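You operate a simulated robot arm through the tools that you are given. There is no shell and no other tool. Be economical: measure what you need, move in short steps, check, and stop when the job is done.

The job below is to be done with a simulated robot arm. You get a single attempt, and the scene is never put back.

## Task
Finish the filter run and take the green handle disc out.
Fine: pump the press cup dry before you open it; disc on the bench edge by the press, cup shut again.

It is judged by the outcome, as a careful person would: the job done as asked, and still so three seconds after it is handed in. It fails if anything else is knocked over, pushed out of place, dropped, spilled or broken.

## Robot
A 5-joint arm with a two-finger parallel gripper, fixed in place. Base frame: the origin is at the foot of the arm, x ahead of it, y to its left, z up. Lengths are in mm, angles in degrees, forces in N, time in s.
Its first joint turns from -66.0 to 66.0 degrees. The tool tilts only in the upright plane through the base axis and itself; it spins freely about its own axis. Payload 1.57 kg.
Tool frame: the origin (TCP) lies between the finger pads and is the grasp point; the fingertips stand 30 mm ahead of it; z points along the fingers, y is the line along which they close. Largest opening 80 mm; finger width 17, thickness 12; the body of the gripper, 40 by 82 mm, starts 80 mm behind the TCP.
Orientation is that of the tool frame in the base frame, as a unit quaternion [x, y, z, w]. With the fingers straight down and closing along the base's y, the tool's x points along the base's -x, its y along +y and its z along -z.

## Interface
- The arm moves only by the tool move_arm. Its argument "rows" is a list that holds one entry, the list of rows, each a list of 7 numbers: the turn, a rotation vector about the base's x, y, z in units of 4 degrees (1.0 is 4 degrees), then the shift along the base's x, y, z in units of 20 mm (1.0 is 20 mm), then the gripper command, from -1 (shut) to 1 (fully open), values between in proportion. In form: [[[rx, ry, rz, dx, dy, dz, hand], ...]]. A call has 1 to 20 rows; each row shifts and turns the commanded pose from where the row before left it. A call with a number of a shift or a turn outside -1 to 1 is refused whole. Each row takes 0.2 s and may step no farther than 50 mm and 8.6 degrees from the row before; otherwise, or with a gripper value out of range, the whole call is refused. A pose out of reach is approached as far as the arm can. The call stops where the force on the tool passes 90 N (or 10 N more than at its start, if that is more) or the arm is blocked; 0.2 s more then pass. The fingers move at their own pace (about 153 mm/s each) and stop on an object; they squeeze with about 29 N. The grip force told is the motor's: it shows also when the fingers shut on nothing. Time passes only in rows, and 0.2 s behind the last, so rows that do not move let the fingers close. It gives the time, the measured TCP pose, the force on the tool (base axes), the opening and the grip force at its end, in the units of the frame above (readings bear some noise).
- Cameras (640 x 400 px; columns grow to the right, rows downward): "scene" is fixed at [48.5, 410.9, 542.8]; the picture's right is [-0.60, -0.80, 0.00], its down [-0.33, 0.25, -0.91] and it looks along [0.73, -0.55, -0.41] (base axes); focal length 315 px, centre (320, 200). "wrist" rides on the gripper at [72, -7, -122] in the tool frame; the picture's right is [0.09, 1.00, 0.00], its down [-0.84, 0.08, -0.54] and it looks along [-0.54, 0.05, 0.84] (tool axes); focal length 238 px, centre (320, 200). There is no depth. A picture from a camera that has moved, and an enlarged one, comes with that camera's place and axes in the base frame and with its lens. The place of the scene camera against the robot may be out by one fixed shift of up to 12 mm in any direction.
- grab_frame(camera): a new picture of that camera. It takes no simulated time.
- close_up(camera, box): a new picture of the part [left, top, right, bottom] of that camera's present view, enlarged. It takes no simulated time.
- finish_job(): hands the job in; it is judged then, once.

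Work in short steps. Places have to be worked out from the pictures, the camera data and where the tool is seen: move nearer, look again, correct. Check each grasp and each placing, and mend what went wrong. You have 120 turns and 64 pictures in all, those below and enlarged ones among them. Open the gripper and draw the arm clear of the work before you hand the job in, unless the task says otherwise; then end with one line.

The tools are called after ">>>" as a command line: name --argument value ..., lists and objects as JSON in quotes. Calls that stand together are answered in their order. move_arm: Moves the arm, as the interface text tells. Its arguments: {"type":"object","properties":{"rows":{"type":"array","items":{"type":"array","items":{"type":"array","items":{"type":"number"}}}}},"required":["rows"]} The other tools are called the same way: grab_frame (camera) takes a picture; close_up (camera, box) takes an enlarged picture of a part of a camera's view; finish_job () hands the job in.

At the start:

```text
time_s: 0.0
eef_pos: [327.4, 3.5, 445.2]
orientation: [0.0, 1.0, 0.0, -0.001]
contact_force: [-1.0, -0.3, 0.0]
gripper_width: 79.9
gripper_force: 0.1
```

scene: 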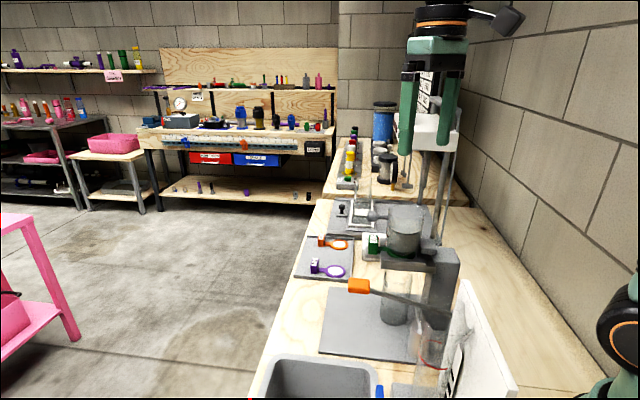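
wrist: 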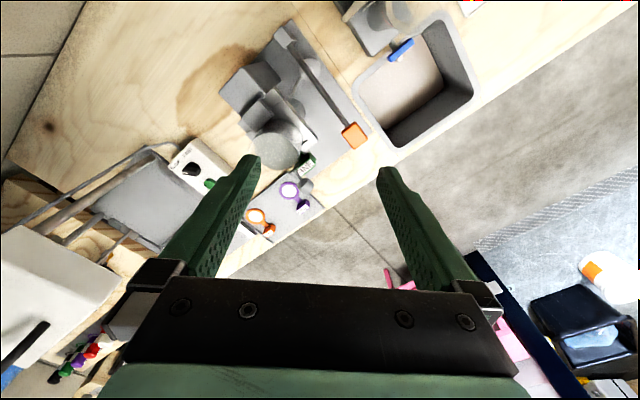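

I'll look closer at the press area and the trays before moving.

>>> close_up --camera "scene" --box '[280, 180, 520, 400]'

>>> close_up --camera "wrist" --box '[150, 0, 480, 250]'

```text
1.82 times, centred on (400, 290) of scene
camera zoom: at [48.5, 410.9, 542.8], right [-0.6, -0.8, 0.0], down [-0.33, 0.25, -0.91], along [0.73, -0.55, -0.41], focal length 573 px, centre (174, 36)
```

zoom: 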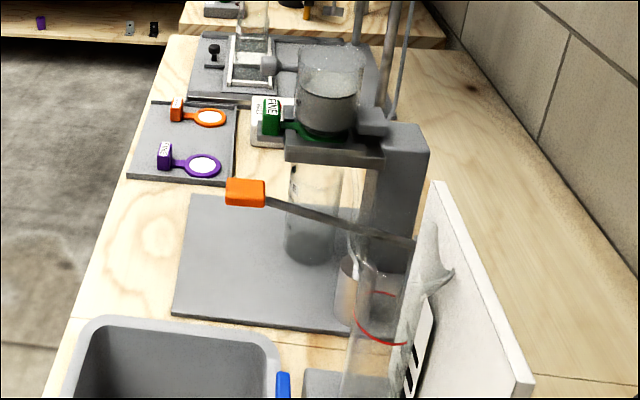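

```text
1.60 times, centred on (315, 125) of wrist
camera zoom: at [254.3, -1.8, 567.6], right [-0.09, 1.0, 0.0], down [0.84, 0.08, 0.54], along [0.54, 0.05, -0.84], focal length 381 px, centre (328, 320)
```

zoom: 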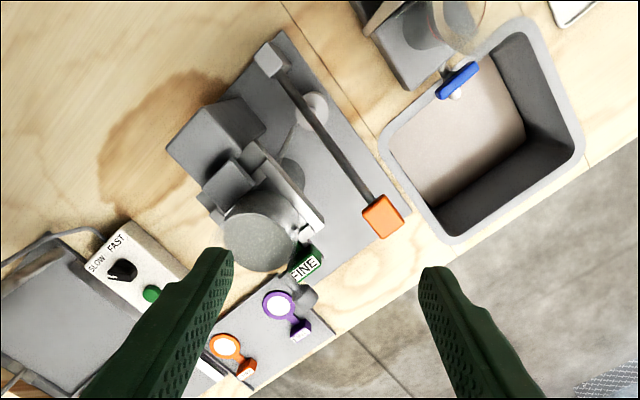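

I triangulate the bench at about z≈0, the cup top near (380,-47,250), and the lever knob near (380,70,154). Next I'll enlarge the press head and the region to its right.

>>> close_up --camera "scene" --box '[350, 190, 470, 270]'

>>> close_up --camera "scene" --box '[370, 265, 520, 400]'

>>> close_up --camera "wrist" --box '[210, 0, 380, 190]'

```text
5.00 times, centred on (410, 230) of scene
camera zoom: at [48.5, 410.9, 542.8], right [-0.6, -0.8, 0.0], down [-0.33, 0.25, -0.91], along [0.73, -0.55, -0.41], focal length 1575 px, centre (-130, 50)
```

zoom: 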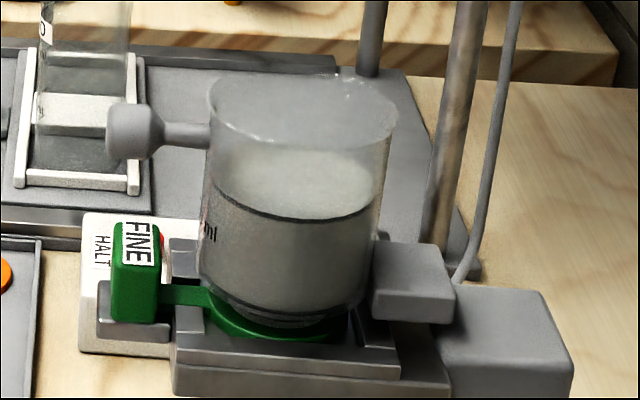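

```text
2.96 times, centred on (445, 332) of scene
camera zoom: at [48.5, 410.9, 542.8], right [-0.6, -0.8, 0.0], down [-0.33, 0.25, -0.91], along [0.73, -0.55, -0.41], focal length 934 px, centre (-50, -193)
```

zoom: 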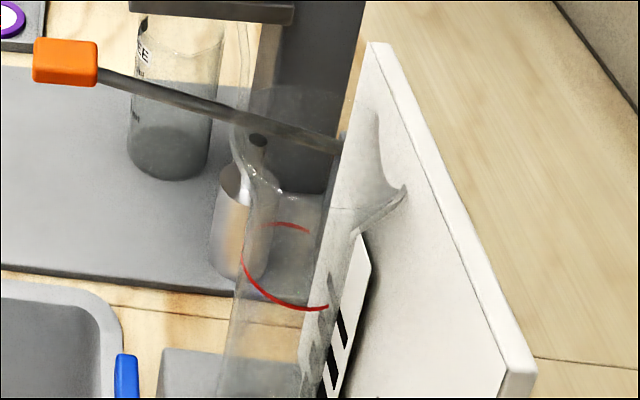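

```text
2.11 times, centred on (295, 95) of wrist
camera zoom: at [254.3, -1.8, 567.6], right [-0.09, 1.0, 0.0], down [0.84, 0.08, 0.54], along [0.54, 0.05, -0.84], focal length 502 px, centre (373, 421)
```

zoom: 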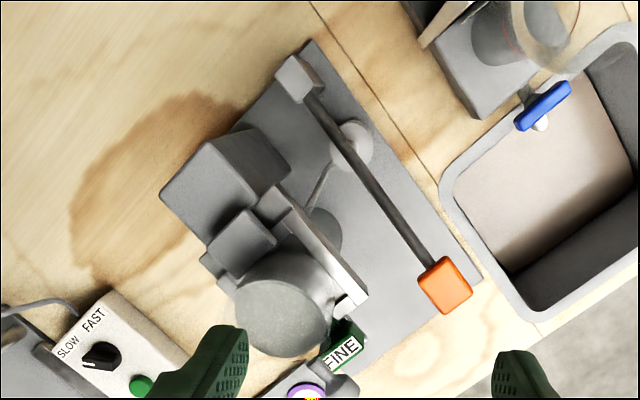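

The cup still holds liquid, with a lift knob on its front side, and the lever has an orange end. I'll spin the tool about 147° and shift forward so the wrist camera sees the press from the front.

>>> move_arm --rows '[[[0, 0, -1, 0.2, 0, 0, 1], [0, 0, -1, 0.2, 0, 0, 1], [0, 0, -1, 0.2, 0, 0, 1], [0, 0, -1, 0.2, 0, 0, 1], [0, 0, -1, 0.2, 0, 0, 1], [0, 0, -1, 0.2, 0, 0, 1], [0, 0, -1, 0.2, 0, 0, 1], [0, 0, -1, 0.2, 0, 0, 1], [0, 0, -1, 0.2, 0, 0, 1], [0, 0, -1, 0.2, 0, 0, 1], [0, 0, -1, 0.2, 0, 0, 1], [0, 0, -1, 0.2, 0, 0, 1], [0, 0, -1, 0.2, 0, 0, 1], [0, 0, -1, 0.2, 0, 0, 1], [0, 0, -1, 0.2, 0, 0, 1], [0, 0, -1, 0.2, 0, 0, 1], [0, 0, -1, 0.2, 0, 0, 1], [0, 0, -1, 0.2, 0, 0, 1], [0, 0, -1, 0.2, 0, 0, 1], [0, 0, -1, 0.2, 0, 0, 1]]]'

>>> move_arm --rows '[[[0, 0, -1, 0.2, 0.05, -0.1, 1], [0, 0, -1, 0.2, 0.05, -0.1, 1], [0, 0, -1, 0.2, 0.05, -0.1, 1], [0, 0, -1, 0.2, 0.05, -0.1, 1], [0, 0, -1, 0.2, 0.05, -0.1, 1], [0, 0, -1, 0.2, 0.05, -0.1, 1], [0, 0, -1, 0.2, 0.05, -0.1, 1], [0, 0, -1, 0.2, 0.05, -0.1, 1], [0, 0, -1, 0.2, 0.05, -0.1, 1], [0, 0, -1, 0.2, 0.05, -0.1, 1], [0, 0, -1, 0.2, 0.05, -0.1, 1], [0, 0, -1, 0.2, 0.05, -0.1, 1], [0, 0, -1, 0.2, 0.05, -0.1, 1], [0, 0, -1, 0.2, 0.05, -0.1, 1], [0, 0, -1, 0.2, 0.05, -0.1, 1], [0, 0, -1, 0.2, 0.05, -0.1, 1], [0, 0, -0.75, 0.2, 0.05, -0.1, 1]]]'

>>> grab_frame --camera "wrist"

```text
time_s: 4.2
eef_pos: [408.0, 3.6, 445.2]
orientation: [0.643, 0.766, 0.0, 0.0]
contact_force: [1.0, 0.3, 0.9]
gripper_width: 80.1
gripper_force: 0.1
```

```text
time_s: 7.8
eef_pos: [475.5, 21.6, 410.8]
orientation: [0.959, 0.284, 0.001, 0.0]
contact_force: [0.1, -0.3, -0.7]
gripper_width: 79.7
gripper_force: 0.0
```

```text
56 pictures are left
camera wrist: at [531.0, 67.0, 533.2], right [0.62, -0.79, 0.0], down [-0.66, -0.52, 0.54], along [-0.43, -0.34, -0.84], focal length 238 px, centre (320, 200)
```

wrist: 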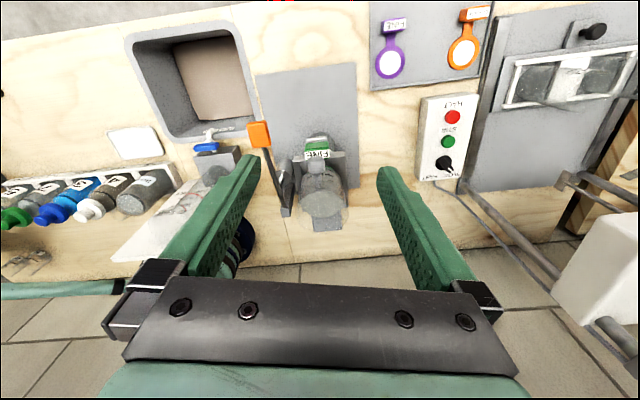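

The view from the front works. I'll enlarge the press.

>>> close_up --camera "wrist" --box '[235, 110, 385, 240]'

>>> close_up --camera "wrist" --box '[360, 0, 520, 200]'

```text
3.08 times, centred on (310, 175) of wrist
camera zoom: at [531.0, 67.0, 533.2], right [0.62, -0.79, 0.0], down [-0.66, -0.52, 0.54], along [-0.43, -0.34, -0.84], focal length 733 px, centre (351, 277)
```

zoom: 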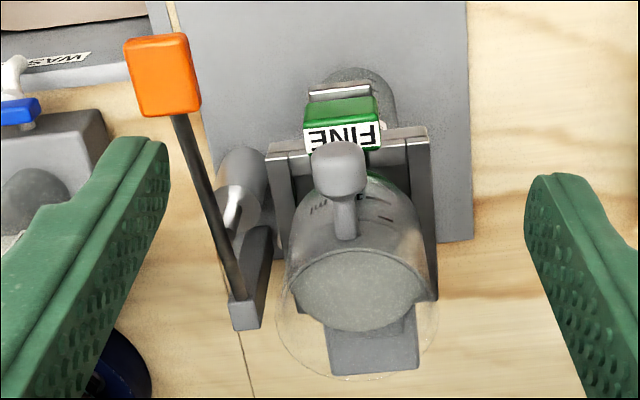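

```text
2.00 times, centred on (440, 100) of wrist
camera zoom: at [531.0, 67.0, 533.2], right [0.62, -0.79, 0.0], down [-0.66, -0.52, 0.54], along [-0.43, -0.34, -0.84], focal length 477 px, centre (80, 400)
```

zoom: 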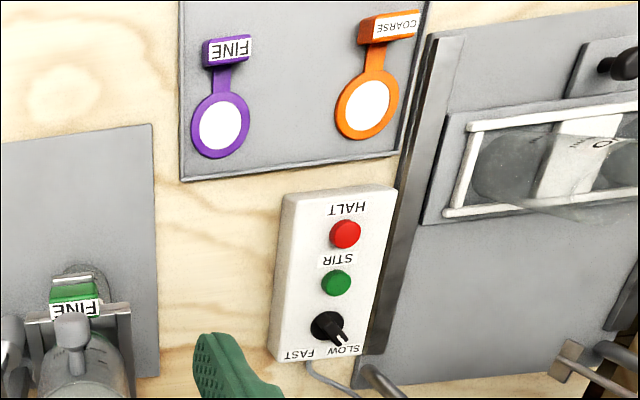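

Press frame: outward direction u≈(0.72,0.69), sideways v≈(0.69,-0.72). Estimates: cup rim centre (384,-51,266), cup knob (429,-7,258), green tab (427,-10,199), lever knob about (381,70,158). I'll move above the lever knob, aligned so the fingers close along v.

>>> move_arm --rows '[[[0, 0, 0.25, -0.43, 0.22, -0.84, 0.5], [0, 0, 0.25, -0.43, 0.22, -0.84, 0.5], [0, 0, 0.25, -0.43, 0.22, -0.84, 0.5], [0, 0, 0.25, -0.43, 0.22, -0.84, 0.5], [0, 0, 0.25, -0.43, 0.22, -0.84, 0.5], [0, 0, 0.25, -0.43, 0.22, -0.84, 0.5], [0, 0, 0.25, -0.43, 0.22, -0.84, 0.5], [0, 0, 0.25, -0.43, 0.22, -0.84, 0.5], [0, 0, 0.25, -0.43, 0.22, -0.84, 0.5], [0, 0, 0.25, -0.43, 0.22, -0.84, 0.5], [0, 0, 0.25, -0.43, 0.22, -0.84, 0.5]]]'

>>> grab_frame --camera "wrist"

>>> close_up --camera "scene" --box '[320, 170, 480, 300]'

```text
time_s: 10.2
eef_pos: [379.8, 69.9, 225.5]
orientation: [0.927, 0.376, -0.001, -0.001]
contact_force: [0.0, 0.9, 0.7]
gripper_width: 59.8
gripper_force: 0.1
```

```text
53 pictures are left
camera wrist: at [426.4, 125.0, 348.3], right [0.76, -0.65, 0.0], down [-0.55, -0.64, 0.54], along [-0.35, -0.41, -0.84], focal length 238 px, centre (320, 200)
```

wrist: 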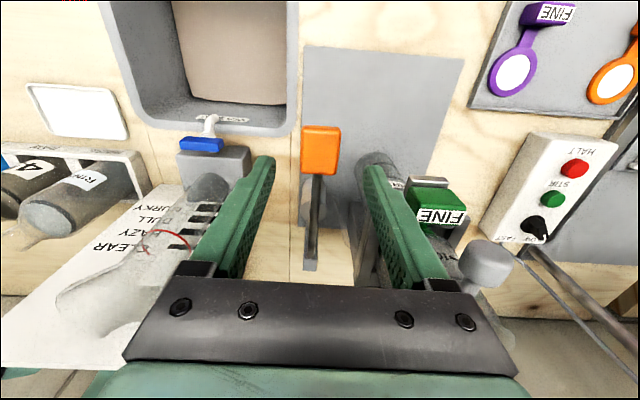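

```text
3.08 times, centred on (400, 235) of scene
camera zoom: at [48.5, 410.9, 542.8], right [-0.6, -0.8, 0.0], down [-0.33, 0.25, -0.91], along [0.73, -0.55, -0.41], focal length 970 px, centre (74, 92)
```

zoom: 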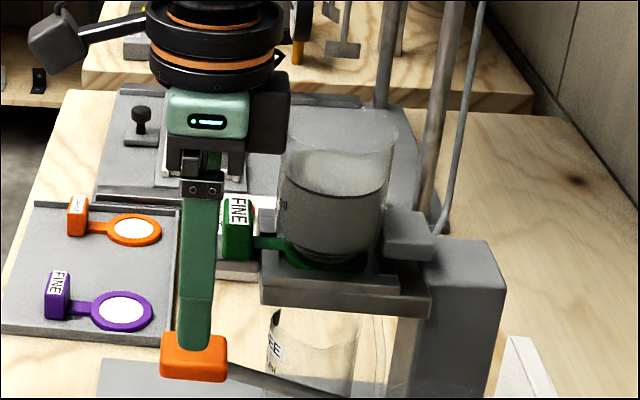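

The knob lies centred between the fingers at about (380,69,155). I'll descend to z≈155 and close on it.

>>> move_arm --rows '[[[0, 0, 0, 0, 0, -0.7, 0.5], [0, 0, 0, 0, 0, -0.7, 0.5], [0, 0, 0, 0, 0, -0.7, 0.5], [0, 0, 0, 0, 0, -0.7, 0.5], [0, 0, 0, 0, 0, -0.7, 0.5], [0, 0, 0, 0, 0, 0, -1], [0, 0, 0, 0, 0, 0, -1], [0, 0, 0, 0, 0, 0, -1]]]'

>>> grab_frame --camera "wrist"

```text
time_s: 12.0
eef_pos: [380.3, 68.7, 155.3]
orientation: [0.927, 0.376, 0.001, -0.001]
contact_force: [5.3, -7.9, -3.6]
gripper_width: 31.7
gripper_force: 40.1
```

```text
51 pictures are left
camera wrist: at [426.6, 125.4, 278.6], right [0.76, -0.65, 0.0], down [-0.55, -0.64, 0.54], along [-0.35, -0.41, -0.84], focal length 238 px, centre (320, 200)
```

wrist: 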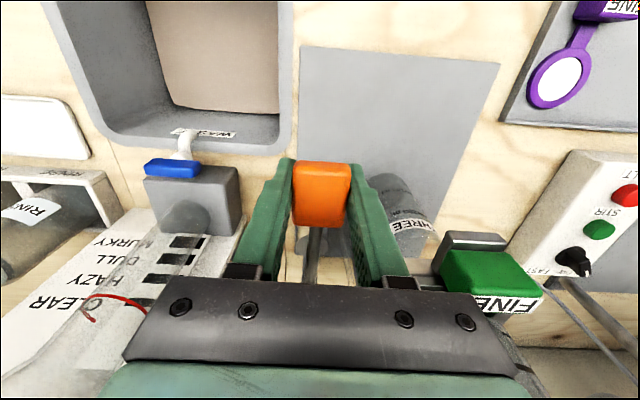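

The knob is gripped at 31.7 mm. I'll press it down 40 mm in small rows and read the force.

>>> move_arm --rows '[[[0, 0, 0, 0.03, -0.02, -0.4, -1], [0, 0, 0, 0.03, 0.0, -0.4, -1], [0, 0, 0, 0, 0, -0.4, -1], [0, 0, 0, 0, 0, -0.4, -1], [0, 0, 0, -0.03, -0.03, -0.4, -1]]]'

>>> close_up --camera "scene" --box '[320, 170, 480, 300]'

```text
time_s: 13.2
eef_pos: [381.3, 69.7, 115.3]
orientation: [0.927, 0.376, 0.0, 0.0]
contact_force: [-1.4, 32.1, 8.9]
gripper_width: 31.8
gripper_force: 40.6
```

```text
3.08 times, centred on (400, 235) of scene
camera zoom: at [48.5, 410.9, 542.8], right [-0.6, -0.8, 0.0], down [-0.33, 0.25, -0.91], along [0.73, -0.55, -0.41], focal length 970 px, centre (74, 92)
```

zoom: 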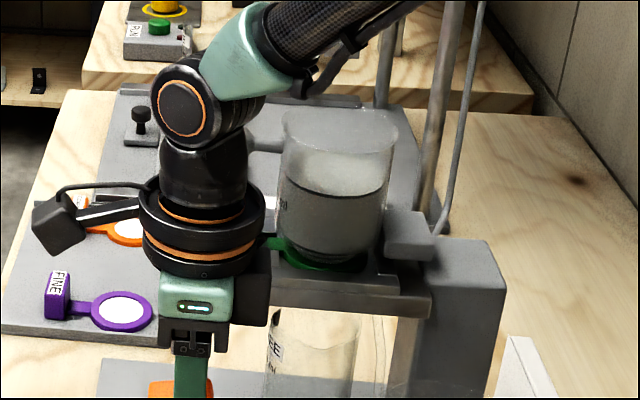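

The lever moves. The side force of about 32 N in +y suggests the knob's arc goes a bit outward, so I'll correct with +y while pressing on.

>>> move_arm --rows '[[[0, 0, 0, 0, 0.2, 0, -1], [0, 0, 0, 0, 0, -0.4, -1], [0, 0, 0, 0, 0, -0.4, -1]]]'

```text
time_s: 14.0
eef_pos: [381.4, 70.3, 100.2]
orientation: [0.928, 0.372, -0.001, 0.0]
contact_force: [7.6, -30.6, 8.8]
gripper_width: 31.8
gripper_force: 40.1
```

I overcorrected slightly, so I'll take back 2 mm of y and keep pressing.

>>> move_arm --rows '[[[0, 0, 0, 0, -0.1, -0.4, -1], [0, 0, 0, 0, 0, -0.4, -1], [0, 0, 0, -0.05, -0.05, -0.4, -1]]]'

>>> close_up --camera "scene" --box '[320, 190, 480, 320]'

```text
time_s: 14.8
eef_pos: [381.6, 71.7, 76.6]
orientation: [0.926, 0.377, 0.002, 0.001]
contact_force: [2.0, 7.7, 31.6]
gripper_width: 31.5
gripper_force: 39.9
```

```text
3.08 times, centred on (400, 255) of scene
camera zoom: at [48.4, 410.9, 542.8], right [-0.6, -0.8, 0.0], down [-0.33, 0.25, -0.91], along [0.73, -0.55, -0.41], focal length 970 px, centre (74, 31)
```

zoom: 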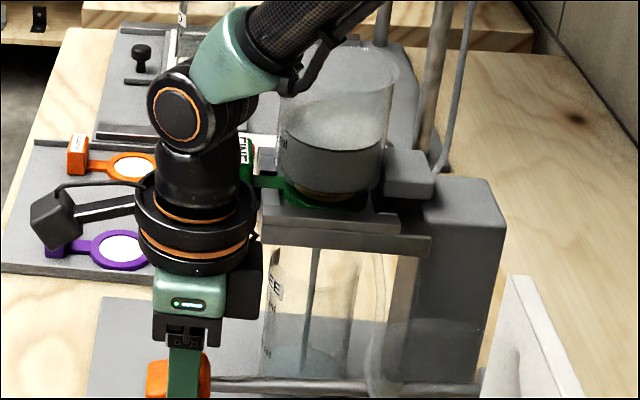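

Pressing drives filtrate through: there is a stream and the level is falling. The force now rises to about 32 N, probably the bottom stop. I'll hold for a moment and check.

>>> move_arm --rows '[[[0, 0, 0, 0, 0.05, -0.3, -1], [0, 0, 0, 0, 0, 0, -1], [0, 0, 0, 0, 0, 0, -1], [0, 0, 0, 0, 0, 0, -1]]]'

>>> close_up --camera "scene" --box '[320, 190, 480, 320]'

```text
time_s: 15.8
eef_pos: [380.3, 71.4, 70.1]
orientation: [0.927, 0.374, 0.003, 0.001]
contact_force: [2.4, 1.1, 29.6]
gripper_width: 31.4
gripper_force: 39.6
```

```text
3.08 times, centred on (400, 255) of scene
camera zoom: at [48.4, 410.9, 542.8], right [-0.6, -0.8, 0.0], down [-0.33, 0.25, -0.91], along [0.73, -0.55, -0.41], focal length 970 px, centre (74, 31)
```

zoom: 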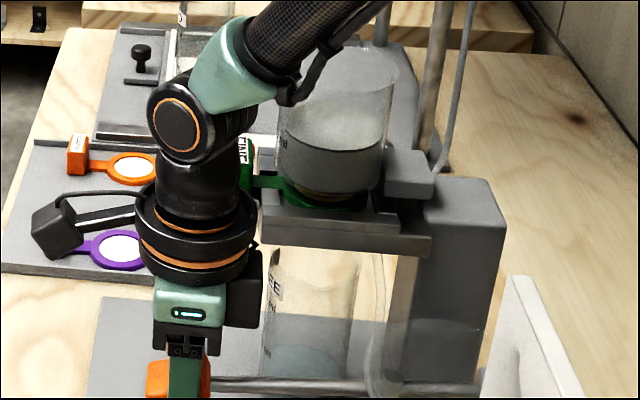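

Flow only happens during the stroke. I'll raise the lever fully and press again, in one cycle.

>>> move_arm --rows '[[[0, 0, 0, 0.05, 0.05, 0.5, -1], [0, 0, 0, 0.02, 0.02, 0.5, -1], [0, 0, 0, 0, 0, 0.5, -1], [0, 0, 0, 0, -0.02, 0.5, -1], [0, 0, 0, -0.02, -0.03, 0.5, -1], [0, 0, 0, -0.02, -0.04, 0.5, -1], [0, 0, 0, -0.03, -0.05, 0.5, -1], [0, 0, 0, 0, -0.05, 0.5, -1]]]'

>>> close_up --camera "scene" --box '[320, 190, 480, 320]'

```text
time_s: 17.6
eef_pos: [379.1, 68.2, 148.7]
orientation: [0.927, 0.376, -0.002, 0.0]
contact_force: [12.0, -11.3, -31.1]
gripper_width: 31.6
gripper_force: 40.3
```

```text
3.08 times, centred on (400, 255) of scene
camera zoom: at [48.6, 410.9, 542.7], right [-0.6, -0.8, 0.0], down [-0.33, 0.25, -0.91], along [0.73, -0.55, -0.41], focal length 970 px, centre (74, 31)
```

zoom: 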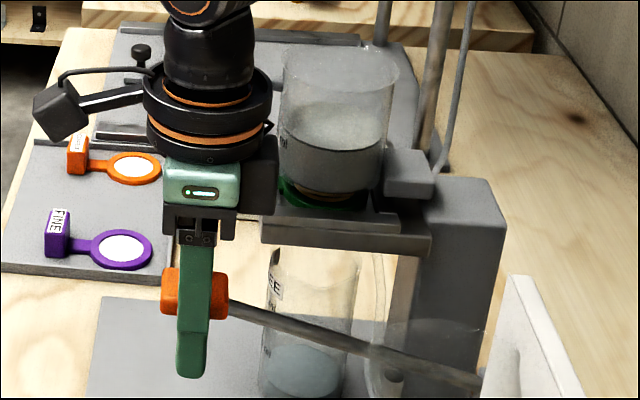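

The lever is at its upper stop, and the cup level is down visibly. Second down stroke.

>>> move_arm --rows '[[[0, 0, 0, 0.05, 0.05, -0.5, -1], [0, 0, 0, 0.02, 0.05, -0.5, -1], [0, 0, 0, 0.02, 0.03, -0.5, -1], [0, 0, 0, 0.02, 0.02, -0.5, -1], [0, 0, 0, 0, 0.02, -0.5, -1], [0, 0, 0, 0, 0, -0.5, -1], [0, 0, 0, -0.02, 0, -0.5, -1], [0, 0, 0, -0.05, -0.03, -0.4, -1], [0, 0, 0, 0, 0, 0, -1], [0, 0, 0, 0.05, 0.03, 0.4, -1], [0, 0, 0, 0.02, 0, 0.5, -1], [0, 0, 0, 0, 0, 0.5, -1], [0, 0, 0, 0, -0.02, 0.5, -1], [0, 0, 0, -0.02, -0.02, 0.5, -1], [0, 0, 0, -0.02, -0.03, 0.5, -1], [0, 0, 0, -0.02, -0.05, 0.5, -1], [0, 0, 0, -0.04, -0.05, 0.45, -1]]]'

>>> close_up --camera "scene" --box '[320, 190, 480, 320]'

```text
time_s: 21.2
eef_pos: [379.0, 68.3, 146.0]
orientation: [0.927, 0.376, -0.003, -0.001]
contact_force: [-1.2, -1.1, -31.3]
gripper_width: 31.6
gripper_force: 40.0
```

```text
3.08 times, centred on (400, 255) of scene
camera zoom: at [48.6, 410.9, 542.7], right [-0.6, -0.8, 0.0], down [-0.33, 0.25, -0.91], along [0.73, -0.55, -0.41], focal length 970 px, centre (74, 31)
```

zoom: 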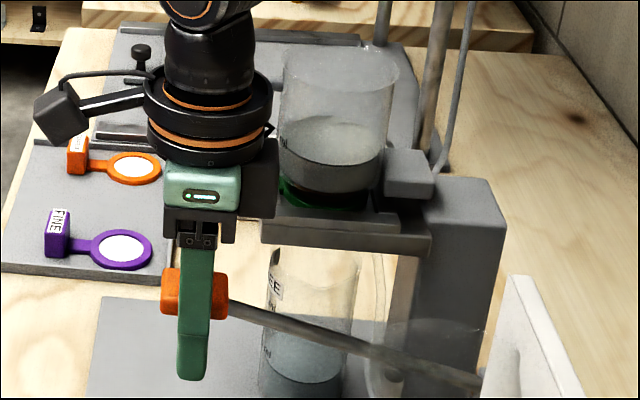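

The level drops again with each cycle. Another cycle.

>>> move_arm --rows '[[[0, 0, 0, 0.05, 0.05, -0.5, -1], [0, 0, 0, 0.02, 0.05, -0.5, -1], [0, 0, 0, 0.02, 0.03, -0.5, -1], [0, 0, 0, 0.02, 0.02, -0.5, -1], [0, 0, 0, 0, 0.02, -0.5, -1], [0, 0, 0, 0, 0, -0.5, -1], [0, 0, 0, -0.02, 0, -0.5, -1], [0, 0, 0, -0.05, -0.03, -0.4, -1], [0, 0, 0, 0, 0, 0, -1], [0, 0, 0, 0.05, 0.03, 0.4, -1], [0, 0, 0, 0.02, 0, 0.5, -1], [0, 0, 0, 0, 0, 0.5, -1], [0, 0, 0, 0, -0.02, 0.5, -1], [0, 0, 0, -0.02, -0.02, 0.5, -1], [0, 0, 0, -0.02, -0.03, 0.5, -1], [0, 0, 0, -0.02, -0.05, 0.5, -1], [0, 0, 0, -0.04, -0.05, 0.4, -1]]]'

>>> close_up --camera "scene" --box '[320, 190, 480, 320]'

```text
time_s: 24.8
eef_pos: [379.6, 67.2, 145.1]
orientation: [0.927, 0.376, -0.004, -0.001]
contact_force: [-6.8, 9.2, -31.9]
gripper_width: 31.4
gripper_force: 40.2
```

```text
3.08 times, centred on (400, 255) of scene
camera zoom: at [48.6, 410.9, 542.7], right [-0.6, -0.8, 0.0], down [-0.33, 0.25, -0.91], along [0.73, -0.55, -0.41], focal length 970 px, centre (74, 31)
```

zoom: 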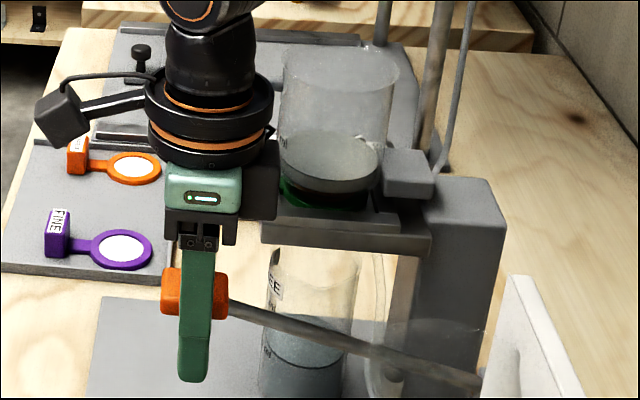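

About one more stroke's worth is left. Another cycle.

>>> move_arm --rows '[[[0, 0, 0, 0.05, 0.07, -0.5, -1], [0, 0, 0, 0.02, 0.05, -0.5, -1], [0, 0, 0, 0.02, 0.03, -0.5, -1], [0, 0, 0, 0.02, 0.02, -0.5, -1], [0, 0, 0, 0, 0.02, -0.5, -1], [0, 0, 0, 0, 0, -0.5, -1], [0, 0, 0, -0.02, 0, -0.5, -1], [0, 0, 0, -0.05, -0.03, -0.4, -1], [0, 0, 0, 0, 0, 0, -1], [0, 0, 0, 0.05, 0.03, 0.4, -1], [0, 0, 0, 0.02, 0, 0.5, -1], [0, 0, 0, 0, 0, 0.5, -1], [0, 0, 0, 0, -0.02, 0.5, -1], [0, 0, 0, -0.02, -0.02, 0.5, -1], [0, 0, 0, -0.02, -0.03, 0.5, -1], [0, 0, 0, -0.02, -0.04, 0.5, -1], [0, 0, 0, -0.04, -0.05, 0.4, -1]]]'

>>> close_up --camera "scene" --box '[320, 190, 480, 320]'

```text
time_s: 28.4
eef_pos: [378.9, 69.5, 143.8]
orientation: [0.927, 0.375, -0.002, 0.0]
contact_force: [1.9, -5.7, -31.7]
gripper_width: 31.7
gripper_force: 40.0
```

```text
3.08 times, centred on (400, 255) of scene
camera zoom: at [48.7, 410.9, 542.7], right [-0.6, -0.8, 0.0], down [-0.33, 0.25, -0.91], along [0.73, -0.55, -0.41], focal length 970 px, centre (74, 31)
```

zoom: 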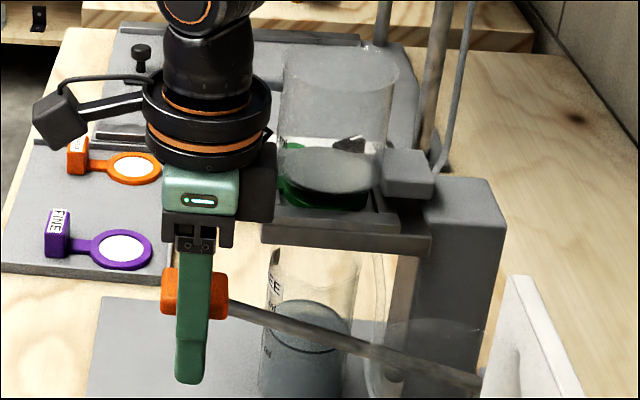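

Only a thin layer is left, it seems. Another cycle, and then a closer look.

>>> move_arm --rows '[[[0, 0, 0, 0.05, 0.05, -0.5, -1], [0, 0, 0, 0.02, 0.05, -0.5, -1], [0, 0, 0, 0.02, 0.03, -0.5, -1], [0, 0, 0, 0.02, 0.02, -0.5, -1], [0, 0, 0, 0, 0.02, -0.5, -1], [0, 0, 0, 0, 0, -0.5, -1], [0, 0, 0, -0.02, 0, -0.5, -1], [0, 0, 0, -0.05, -0.03, -0.4, -1], [0, 0, 0, 0, 0, 0, -1], [0, 0, 0, 0.05, 0.03, 0.4, -1], [0, 0, 0, 0.02, 0, 0.5, -1], [0, 0, 0, 0, 0, 0.5, -1], [0, 0, 0, 0, -0.02, 0.5, -1], [0, 0, 0, -0.02, -0.02, 0.5, -1], [0, 0, 0, -0.02, -0.03, 0.5, -1], [0, 0, 0, -0.02, -0.05, 0.5, -1], [0, 0, 0, -0.04, -0.05, 0.4, -1]]]'

>>> close_up --camera "scene" --box '[370, 190, 450, 250]'

```text
time_s: 32.0
eef_pos: [379.1, 68.5, 141.1]
orientation: [0.927, 0.375, -0.003, -0.001]
contact_force: [0.7, -1.9, -31.9]
gripper_width: 31.5
gripper_force: 40.1
```

```text
6.67 times, centred on (410, 220) of scene
camera zoom: at [48.6, 410.9, 542.7], right [-0.6, -0.8, 0.0], down [-0.33, 0.25, -0.91], along [0.73, -0.55, -0.41], focal length 2101 px, centre (-280, 67)
```

zoom: 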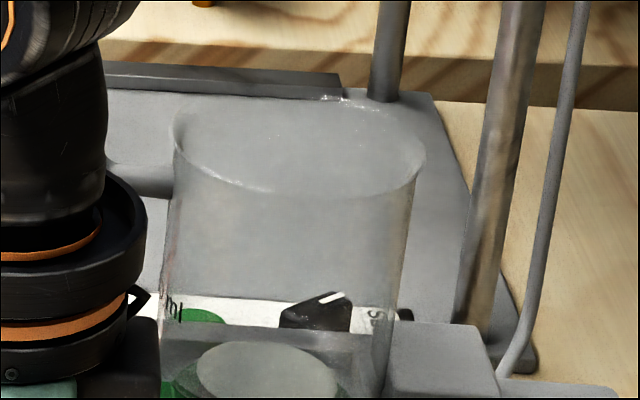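

It looks nearly dry. I'll run one more cycle to be sure and compare before and after.

>>> close_up --camera "scene" --box '[370, 220, 450, 300]'

>>> move_arm --rows '[[[0, 0, 0, 0.05, 0.05, -0.5, -1], [0, 0, 0, 0.02, 0.05, -0.5, -1], [0, 0, 0, 0.02, 0.03, -0.5, -1], [0, 0, 0, 0.02, 0.02, -0.5, -1], [0, 0, 0, 0, 0.02, -0.5, -1], [0, 0, 0, 0, 0, -0.5, -1], [0, 0, 0, -0.02, 0, -0.5, -1], [0, 0, 0, -0.05, -0.03, -0.4, -1], [0, 0, 0, 0, 0, 0, -1], [0, 0, 0, 0.05, 0.03, 0.4, -1], [0, 0, 0, 0.02, 0, 0.5, -1], [0, 0, 0, 0, 0, 0.5, -1], [0, 0, 0, 0, -0.02, 0.5, -1], [0, 0, 0, -0.02, -0.02, 0.5, -1], [0, 0, 0, -0.02, -0.03, 0.5, -1], [0, 0, 0, -0.02, -0.05, 0.5, -1], [0, 0, 0, -0.04, -0.05, 0.4, -1]]]'

>>> close_up --camera "scene" --box '[370, 220, 450, 300]'

```text
5.00 times, centred on (410, 260) of scene
camera zoom: at [48.6, 410.9, 542.7], right [-0.6, -0.8, 0.0], down [-0.33, 0.25, -0.91], along [0.73, -0.55, -0.41], focal length 1575 px, centre (-130, -100)
```

zoom: 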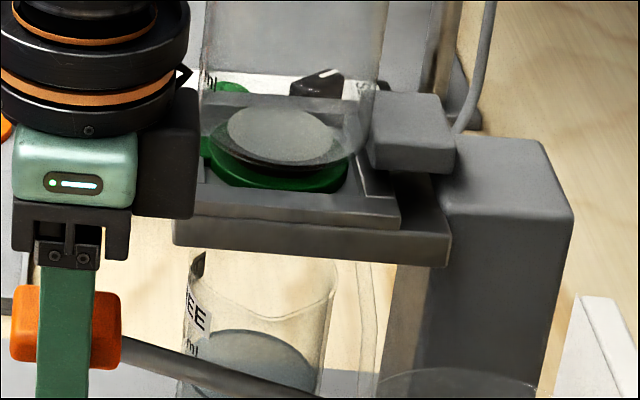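

```text
time_s: 35.6
eef_pos: [378.9, 68.9, 139.3]
orientation: [0.927, 0.375, -0.003, 0.0]
contact_force: [-7.1, 9.4, -32.6]
gripper_width: 31.2
gripper_force: 40.5
```

```text
5.00 times, centred on (410, 260) of scene
camera zoom: at [48.6, 410.9, 542.7], right [-0.6, -0.8, 0.0], down [-0.33, 0.25, -0.91], along [0.73, -0.55, -0.41], focal length 1575 px, centre (-130, -100)
```

zoom: 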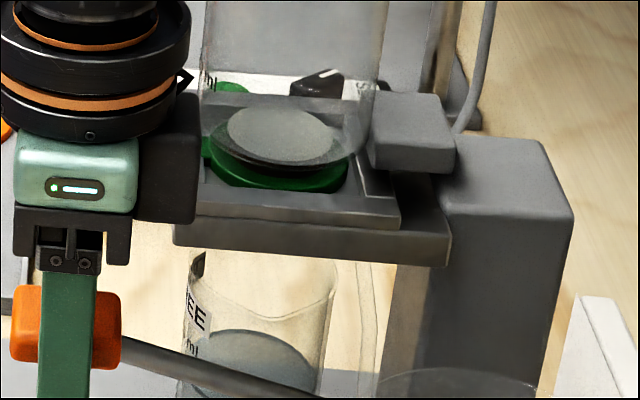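

No change after the extra stroke: the cup is dry, with only the caked filter left. I'll release the lever, rise straight up, and move above the cup knob.

>>> move_arm --rows '[[[0, 0, 0, 0, 0, -0.1, 0.4], [0, 0, 0, 0, 0, 0, 0.4], [0, 0, 0, 0, 0, 1, 0.4], [0, 0, 0, 0, 0, 1, 0.4], [0, 0, 0, 0, 0, 1, 0.4], [0, 0, 0, 0, 0, 1, 0.4], [0, 0, 0, 0, 0, 1, 0.4], [0, 0, 0, 0, 0, 1, 0.4], [0, 0, 0, 0, 0, 1, 0.4], [0, 0, 0, 0, 0, 1, 0.4], [0, 0, 0, 0, 0, 1, 0.4], [0, 0, 0, 0.5, -0.76, 0.1, 0.4], [0, 0, 0, 0.5, -0.76, 0, 0.4], [0, 0, 0, 0.5, -0.76, 0, 0.4], [0, 0, 0, 0.5, -0.76, 0, 0.4], [0, 0, 0, 0.5, -0.76, 0, 0.4]]]'

>>> grab_frame --camera "wrist"

>>> close_up --camera "scene" --box '[320, 150, 480, 300]'

```text
time_s: 39.0
eef_pos: [429.9, -7.5, 321.2]
orientation: [0.927, 0.375, 0.0, 0.0]
contact_force: [0.2, -0.5, -0.3]
gripper_width: 56.0
gripper_force: 0.0
```

```text
40 pictures are left
camera wrist: at [476.9, 48.4, 443.7], right [0.76, -0.65, 0.0], down [-0.55, -0.64, 0.54], along [-0.35, -0.41, -0.84], focal length 238 px, centre (320, 200)
```

wrist: 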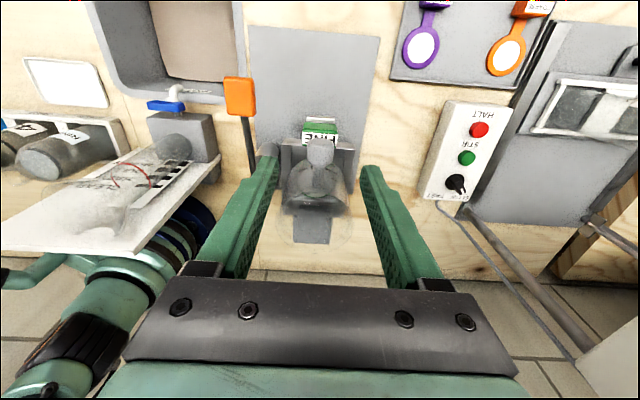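

```text
2.67 times, centred on (400, 225) of scene
camera zoom: at [48.5, 410.9, 542.8], right [-0.6, -0.8, 0.0], down [-0.33, 0.25, -0.91], along [0.73, -0.55, -0.41], focal length 840 px, centre (107, 133)
```

zoom: 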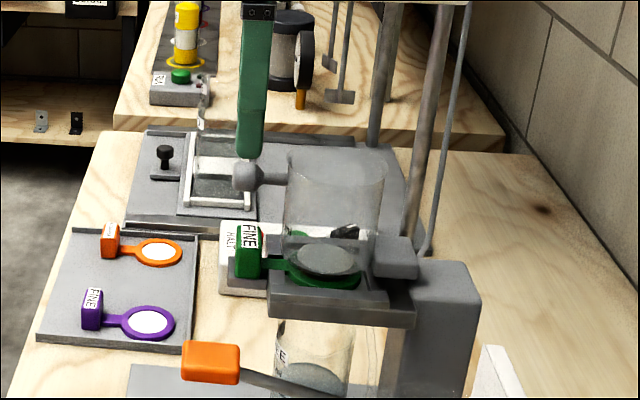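

Both cameras agree on the cup knob at (430,-7,257). The lever stays up. I'll descend to z≈263 and close on the knob.

>>> move_arm --rows '[[[0, 0, 0, 0, 0, -0.6, 0.3], [0, 0, 0, 0, 0, -0.6, 0.2], [0, 0, 0, 0, 0, -0.6, 0.2], [0, 0, 0, 0, 0, -0.6, 0.2], [0, 0, 0, 0, 0, -0.5, 0.2], [0, 0, 0, 0, 0, 0, -1], [0, 0, 0, 0, 0, 0, -1], [0, 0, 0, 0, 0, 0, -1]]]'

>>> close_up --camera "wrist" --box '[220, 100, 420, 280]'

```text
time_s: 40.8
eef_pos: [430.4, -7.7, 262.2]
orientation: [0.926, 0.376, 0.0, 0.0]
contact_force: [-0.4, -0.3, -0.8]
gripper_width: 21.6
gripper_force: 34.3
```

```text
2.22 times, centred on (320, 190) of wrist
camera zoom: at [477.2, 48.6, 385.3], right [0.76, -0.65, 0.0], down [-0.55, -0.64, 0.54], along [-0.35, -0.41, -0.84], focal length 530 px, centre (320, 222)
```

zoom: 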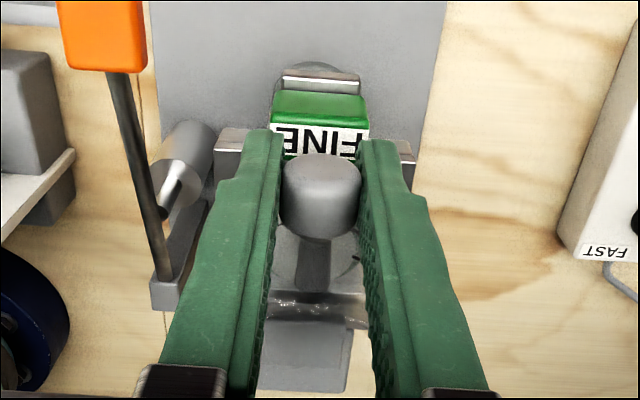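

Good grip (21.6 mm). The hinge appears to be about 50 mm behind the cup axis at z≈198, so I'll try the first 10° of the arc and check forces.

>>> move_arm --rows '[[[0, 0, 0, -0.13, -0.13, 0.3, -1], [0, 0, 0, -0.14, -0.14, 0.32, -1], [0, 0, 0, -0.15, -0.15, 0.32, -1]]]'

>>> close_up --camera "scene" --box '[350, 160, 470, 270]'

```text
time_s: 41.6
eef_pos: [422.6, -15.5, 281.1]
orientation: [0.927, 0.375, 0.001, 0.001]
contact_force: [3.4, 13.3, -2.1]
gripper_width: 21.5
gripper_force: 34.8
```

```text
3.64 times, centred on (410, 215) of scene
camera zoom: at [48.5, 410.9, 542.8], right [-0.6, -0.8, 0.0], down [-0.33, 0.25, -0.91], along [0.73, -0.55, -0.41], focal length 1146 px, centre (-7, 146)
```

zoom: 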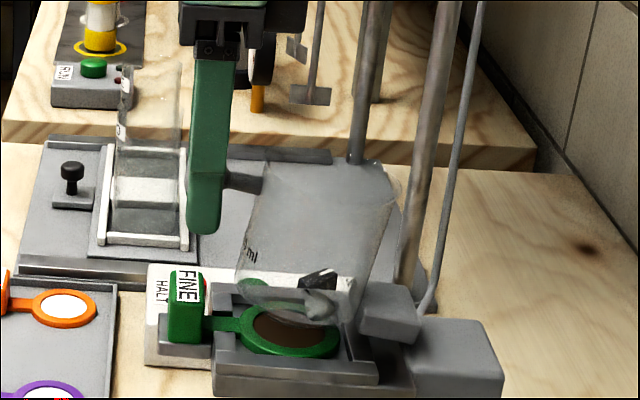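

The cup is hinging open cleanly. Continue along the arc with a slightly wider radius.

>>> move_arm --rows '[[[0, 0, 0, -0.24, -0.235, 0.415, -1], [0, 0, 0, -0.24, -0.235, 0.415, -1], [0, 0, 0, -0.32, -0.313, 0.34, -1], [0, 0, 0, -0.32, -0.313, 0.34, -1]]]'

```text
time_s: 42.6
eef_pos: [400.7, -37.6, 311.9]
orientation: [0.927, 0.375, 0.0, 0.001]
contact_force: [3.8, 15.2, 4.9]
gripper_width: 21.7
gripper_force: 34.9
```

Forces are small. Continue to about 88°.

>>> move_arm --rows '[[[0, 0, 0, -0.35, -0.32, 0.255, -1], [0, 0, 0, -0.35, -0.33, 0.255, -1], [0, 0, 0, -0.38, -0.37, 0.165, -1], [0, 0, 0, -0.38, -0.37, 0.165, -1], [0, 0, 0, -0.4, -0.39, 0.07, -1], [0, 0, 0, -0.4, -0.39, 0.07, -1]]]'

>>> close_up --camera "scene" --box '[350, 120, 490, 270]'

```text
time_s: 44.0
eef_pos: [357.2, -81.5, 335.3]
orientation: [0.927, 0.375, 0.005, 0.004]
contact_force: [6.5, 17.7, 37.8]
gripper_width: 21.3
gripper_force: 35.1
```

```text
2.67 times, centred on (420, 195) of scene
camera zoom: at [48.4, 411.0, 542.7], right [-0.6, -0.8, 0.0], down [-0.33, 0.25, -0.91], along [0.73, -0.55, -0.41], focal length 840 px, centre (53, 213)
```

zoom: 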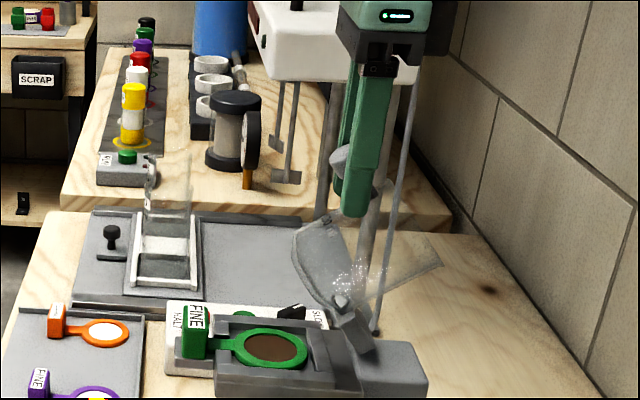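

The cup is about 60° open. An upward force of 38 N means I'm a bit low on the arc, so I'll raise 6 mm to relieve it.

>>> move_arm --rows '[[[0, 0, 0, 0, 0, 0.3, -1], [0, 0, 0, 0, 0, 0, -1]]]'

>>> close_up --camera "wrist" --box '[220, 100, 420, 280]'

```text
time_s: 44.6
eef_pos: [355.0, -83.1, 336.4]
orientation: [0.928, 0.373, 0.0, -0.001]
contact_force: [11.7, -6.3, -5.9]
gripper_width: 22.2
gripper_force: 35.3
```

```text
2.22 times, centred on (320, 190) of wrist
camera zoom: at [402.1, -27.2, 458.9], right [0.76, -0.65, 0.0], down [-0.55, -0.64, 0.54], along [-0.36, -0.41, -0.84], focal length 530 px, centre (320, 222)
```

zoom: 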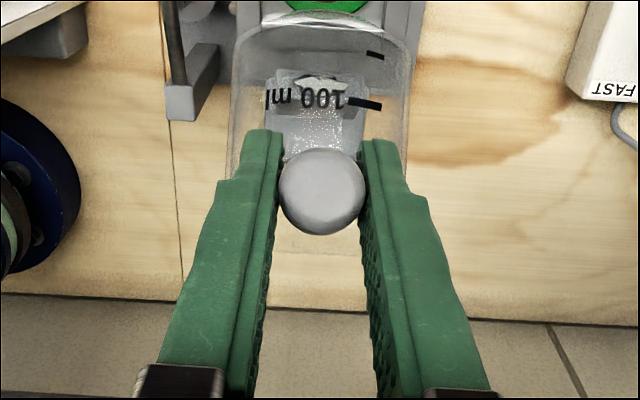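

The knob still sits properly in the pads. Continue another 20° backward.

>>> move_arm --rows '[[[0, 0, 0, -0.4, -0.39, 0, -1], [0, 0, 0, -0.4, -0.39, -0.05, -1], [0, 0, 0, -0.39, -0.38, -0.1, -1], [0, 0, 0, -0.39, -0.38, -0.13, -1]]]'

>>> close_up --camera "scene" --box '[350, 120, 490, 270]'

```text
time_s: 45.6
eef_pos: [326.1, -112.9, 335.0]
orientation: [0.927, 0.374, 0.004, 0.004]
contact_force: [-0.1, -1.4, 45.9]
gripper_width: 21.8
gripper_force: 34.8
```

```text
2.67 times, centred on (420, 195) of scene
camera zoom: at [48.4, 410.9, 542.7], right [-0.6, -0.8, 0.0], down [-0.33, 0.25, -0.91], along [0.73, -0.55, -0.41], focal length 840 px, centre (53, 213)
```

zoom: 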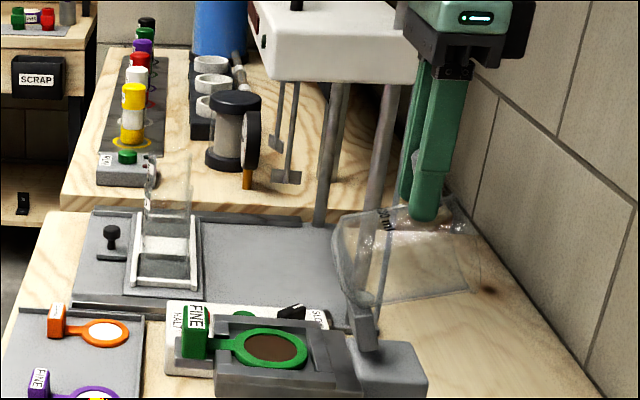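

The cup is about 85° open, past balance, and the fingertips press on its wall. I'll relieve upward, nudge a little further back, then open the fingers.

>>> move_arm --rows '[[[0, 0, 0, 0, 0, 0.35, -1], [0, 0, 0, -0.2, -0.2, 0, -1], [0, 0, 0, -0.2, -0.2, 0, -1]]]'

```text
time_s: 46.4
eef_pos: [317.7, -121.0, 336.7]
orientation: [0.927, 0.374, 0.002, 0.002]
contact_force: [29.2, -14.0, -31.0]
gripper_width: 21.5
gripper_force: 33.8
```

Now it pulls the other way, which is likely the stop. Open the fingers and rise.

>>> move_arm --rows '[[[0, 0, 0, 0, 0, -0.1, 0.0], [0, 0, 0, 0, 0, 0, 0.0], [0, 0, 0, 0, 0, 0.5, 0.0], [0, 0, 0, 0, 0, 1, 0.0], [0, 0, 0, 0, 0, 1, 0.0], [0, 0, 0, 0, 0, 1, 0.0]]]'

>>> close_up --camera "scene" --box '[350, 140, 490, 270]'

>>> grab_frame --camera "wrist"

```text
time_s: 47.8
eef_pos: [315.4, -119.5, 406.7]
orientation: [0.927, 0.375, 0.0, 0.0]
contact_force: [1.1, -0.3, 0.0]
gripper_width: 39.7
gripper_force: 0.2
```

```text
3.08 times, centred on (420, 205) of scene
camera zoom: at [48.5, 410.9, 542.8], right [-0.6, -0.8, 0.0], down [-0.33, 0.25, -0.91], along [0.73, -0.55, -0.41], focal length 970 px, centre (12, 185)
```

zoom: 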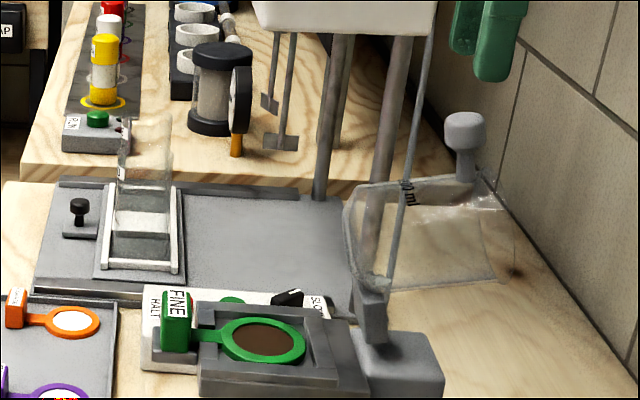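

```text
32 pictures are left
camera wrist: at [361.7, -63.8, 530.0], right [0.76, -0.65, 0.0], down [-0.55, -0.64, 0.54], along [-0.35, -0.41, -0.84], focal length 238 px, centre (320, 200)
```

wrist: 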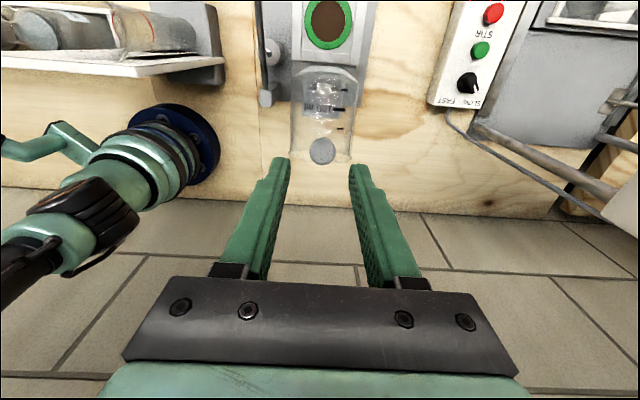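

The cup stays open by itself at about 90°, its knob now near (316,-121,338). Next I'll move above the green tab at about (427,-10,199) and look.

>>> move_arm --rows '[[[0, 0, 0, 0.7, 0.68, 0, 0.2], [0, 0, 0, 0.7, 0.68, 0, 0.2], [0, 0, 0, 0.7, 0.68, 0, 0.2], [0, 0, 0, 0.7, 0.68, 0, 0.2], [0, 0, 0, 0.7, 0.68, 0, 0.2], [0, 0, 0, 0.7, 0.68, -0.8, 0.2], [0, 0, 0, 0.7, 0.68, -1, 0.2], [0, 0, 0, 0.7, 0.68, -1, 0.2], [0, 0, 0, 0, 0, -1, 0.2], [0, 0, 0, 0, 0, -1, 0.2], [0, 0, 0, 0, 0, -1, 0.2]]]'

>>> grab_frame --camera "wrist"

>>> close_up --camera "scene" --box '[350, 210, 450, 280]'

```text
time_s: 50.2
eef_pos: [428.5, -10.6, 290.5]
orientation: [0.927, 0.375, 0.0, 0.0]
contact_force: [0.2, 0.5, -0.5]
gripper_width: 48.0
gripper_force: 0.0
```

```text
31 pictures are left
camera wrist: at [474.3, 44.6, 413.4], right [0.76, -0.65, 0.0], down [-0.55, -0.64, 0.54], along [-0.35, -0.41, -0.84], focal length 238 px, centre (320, 200)
```

wrist: 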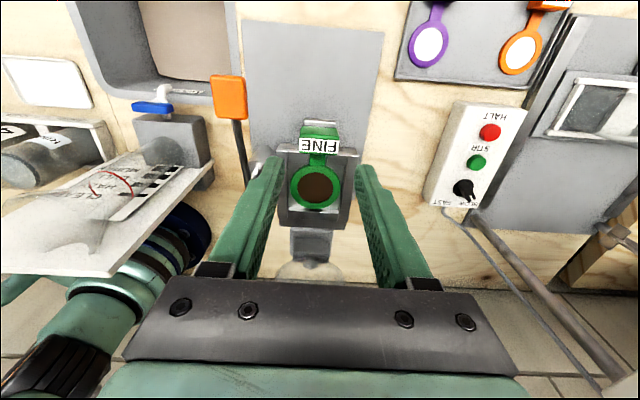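

```text
5.71 times, centred on (400, 245) of scene
camera zoom: at [48.5, 410.9, 542.8], right [-0.6, -0.8, 0.0], down [-0.33, 0.25, -0.91], along [0.73, -0.55, -0.41], focal length 1800 px, centre (-137, -57)
```

zoom: 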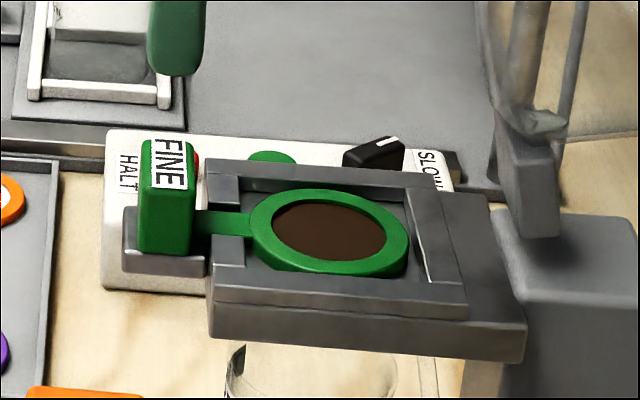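

The disc lies in a shallow U seat with its tab upright on a small shelf. I'll open to 60, go down to z≈257, and look closely to centre on the tab.

>>> move_arm --rows '[[[0, 0, 0, 0, 0, -0.55, 0.55], [0, 0, 0, 0, 0, -0.55, 0.55], [0, 0, 0, 0, 0, -0.55, 0.55]]]'

>>> close_up --camera "wrist" --box '[230, 80, 410, 230]'

>>> close_up --camera "scene" --box '[350, 190, 430, 260]'

```text
time_s: 51.0
eef_pos: [428.5, -11.3, 258.2]
orientation: [0.927, 0.375, 0.0, 0.0]
contact_force: [-0.5, -0.2, 0.5]
gripper_width: 62.2
gripper_force: 0.2
```

```text
2.67 times, centred on (320, 155) of wrist
camera zoom: at [473.7, 44.7, 381.0], right [0.76, -0.65, 0.0], down [-0.55, -0.64, 0.54], along [-0.35, -0.41, -0.84], focal length 636 px, centre (320, 320)
```

zoom: 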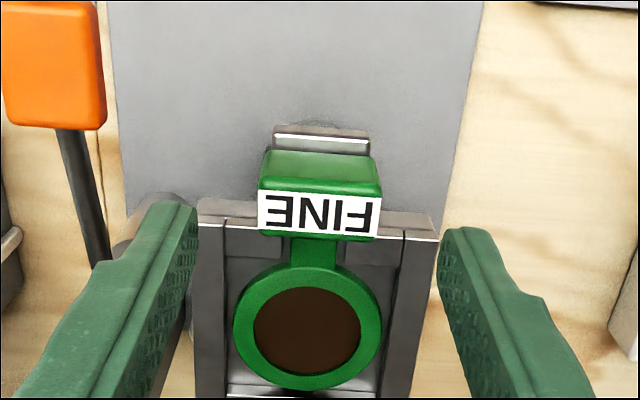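

```text
5.71 times, centred on (390, 225) of scene
camera zoom: at [48.5, 410.9, 542.8], right [-0.6, -0.8, 0.0], down [-0.33, 0.25, -0.91], along [0.73, -0.55, -0.41], focal length 1800 px, centre (-80, 57)
```

zoom: 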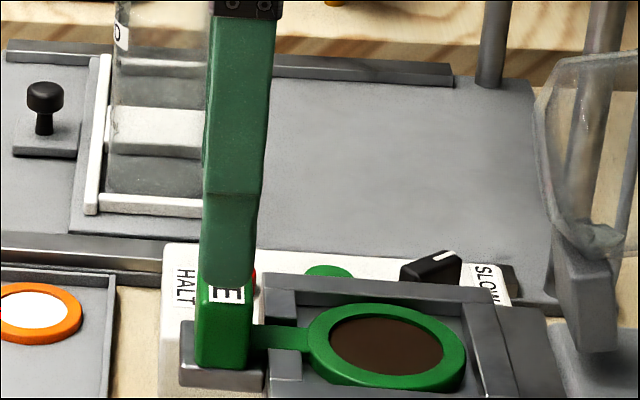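

The label is the tab's top face: tab centre about (425.7,-9.4), top z≈212, 34 mm wide. The seat rail's front edge is only about 1 mm from the finger's path, so I'll shift 3 mm outward, descend to z≈206, and close.

>>> move_arm --rows '[[[0, 0, 0, 0.05, 0.15, 0, 0.35], [0, 0, 0, 0, 0, -0.6, 0.35], [0, 0, 0, 0, 0, -0.6, 0.35], [0, 0, 0, 0, 0, -0.7, 0.35], [0, 0, 0, 0, 0, -0.7, 0.35]]]'

>>> close_up --camera "wrist" --box '[230, 80, 410, 230]'

```text
time_s: 52.2
eef_pos: [427.7, -7.4, 205.4]
orientation: [0.927, 0.375, 0.0, 0.0]
contact_force: [0.1, 0.0, -0.3]
gripper_width: 54.0
gripper_force: 0.2
```

```text
2.67 times, centred on (320, 155) of wrist
camera zoom: at [474.7, 47.3, 328.8], right [0.76, -0.65, 0.0], down [-0.55, -0.64, 0.54], along [-0.35, -0.41, -0.84], focal length 636 px, centre (320, 320)
```

zoom: 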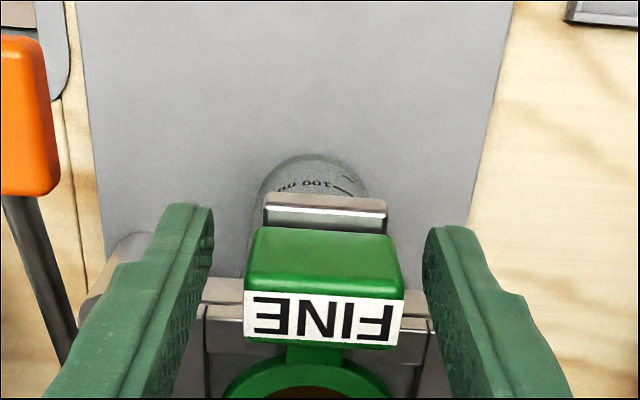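

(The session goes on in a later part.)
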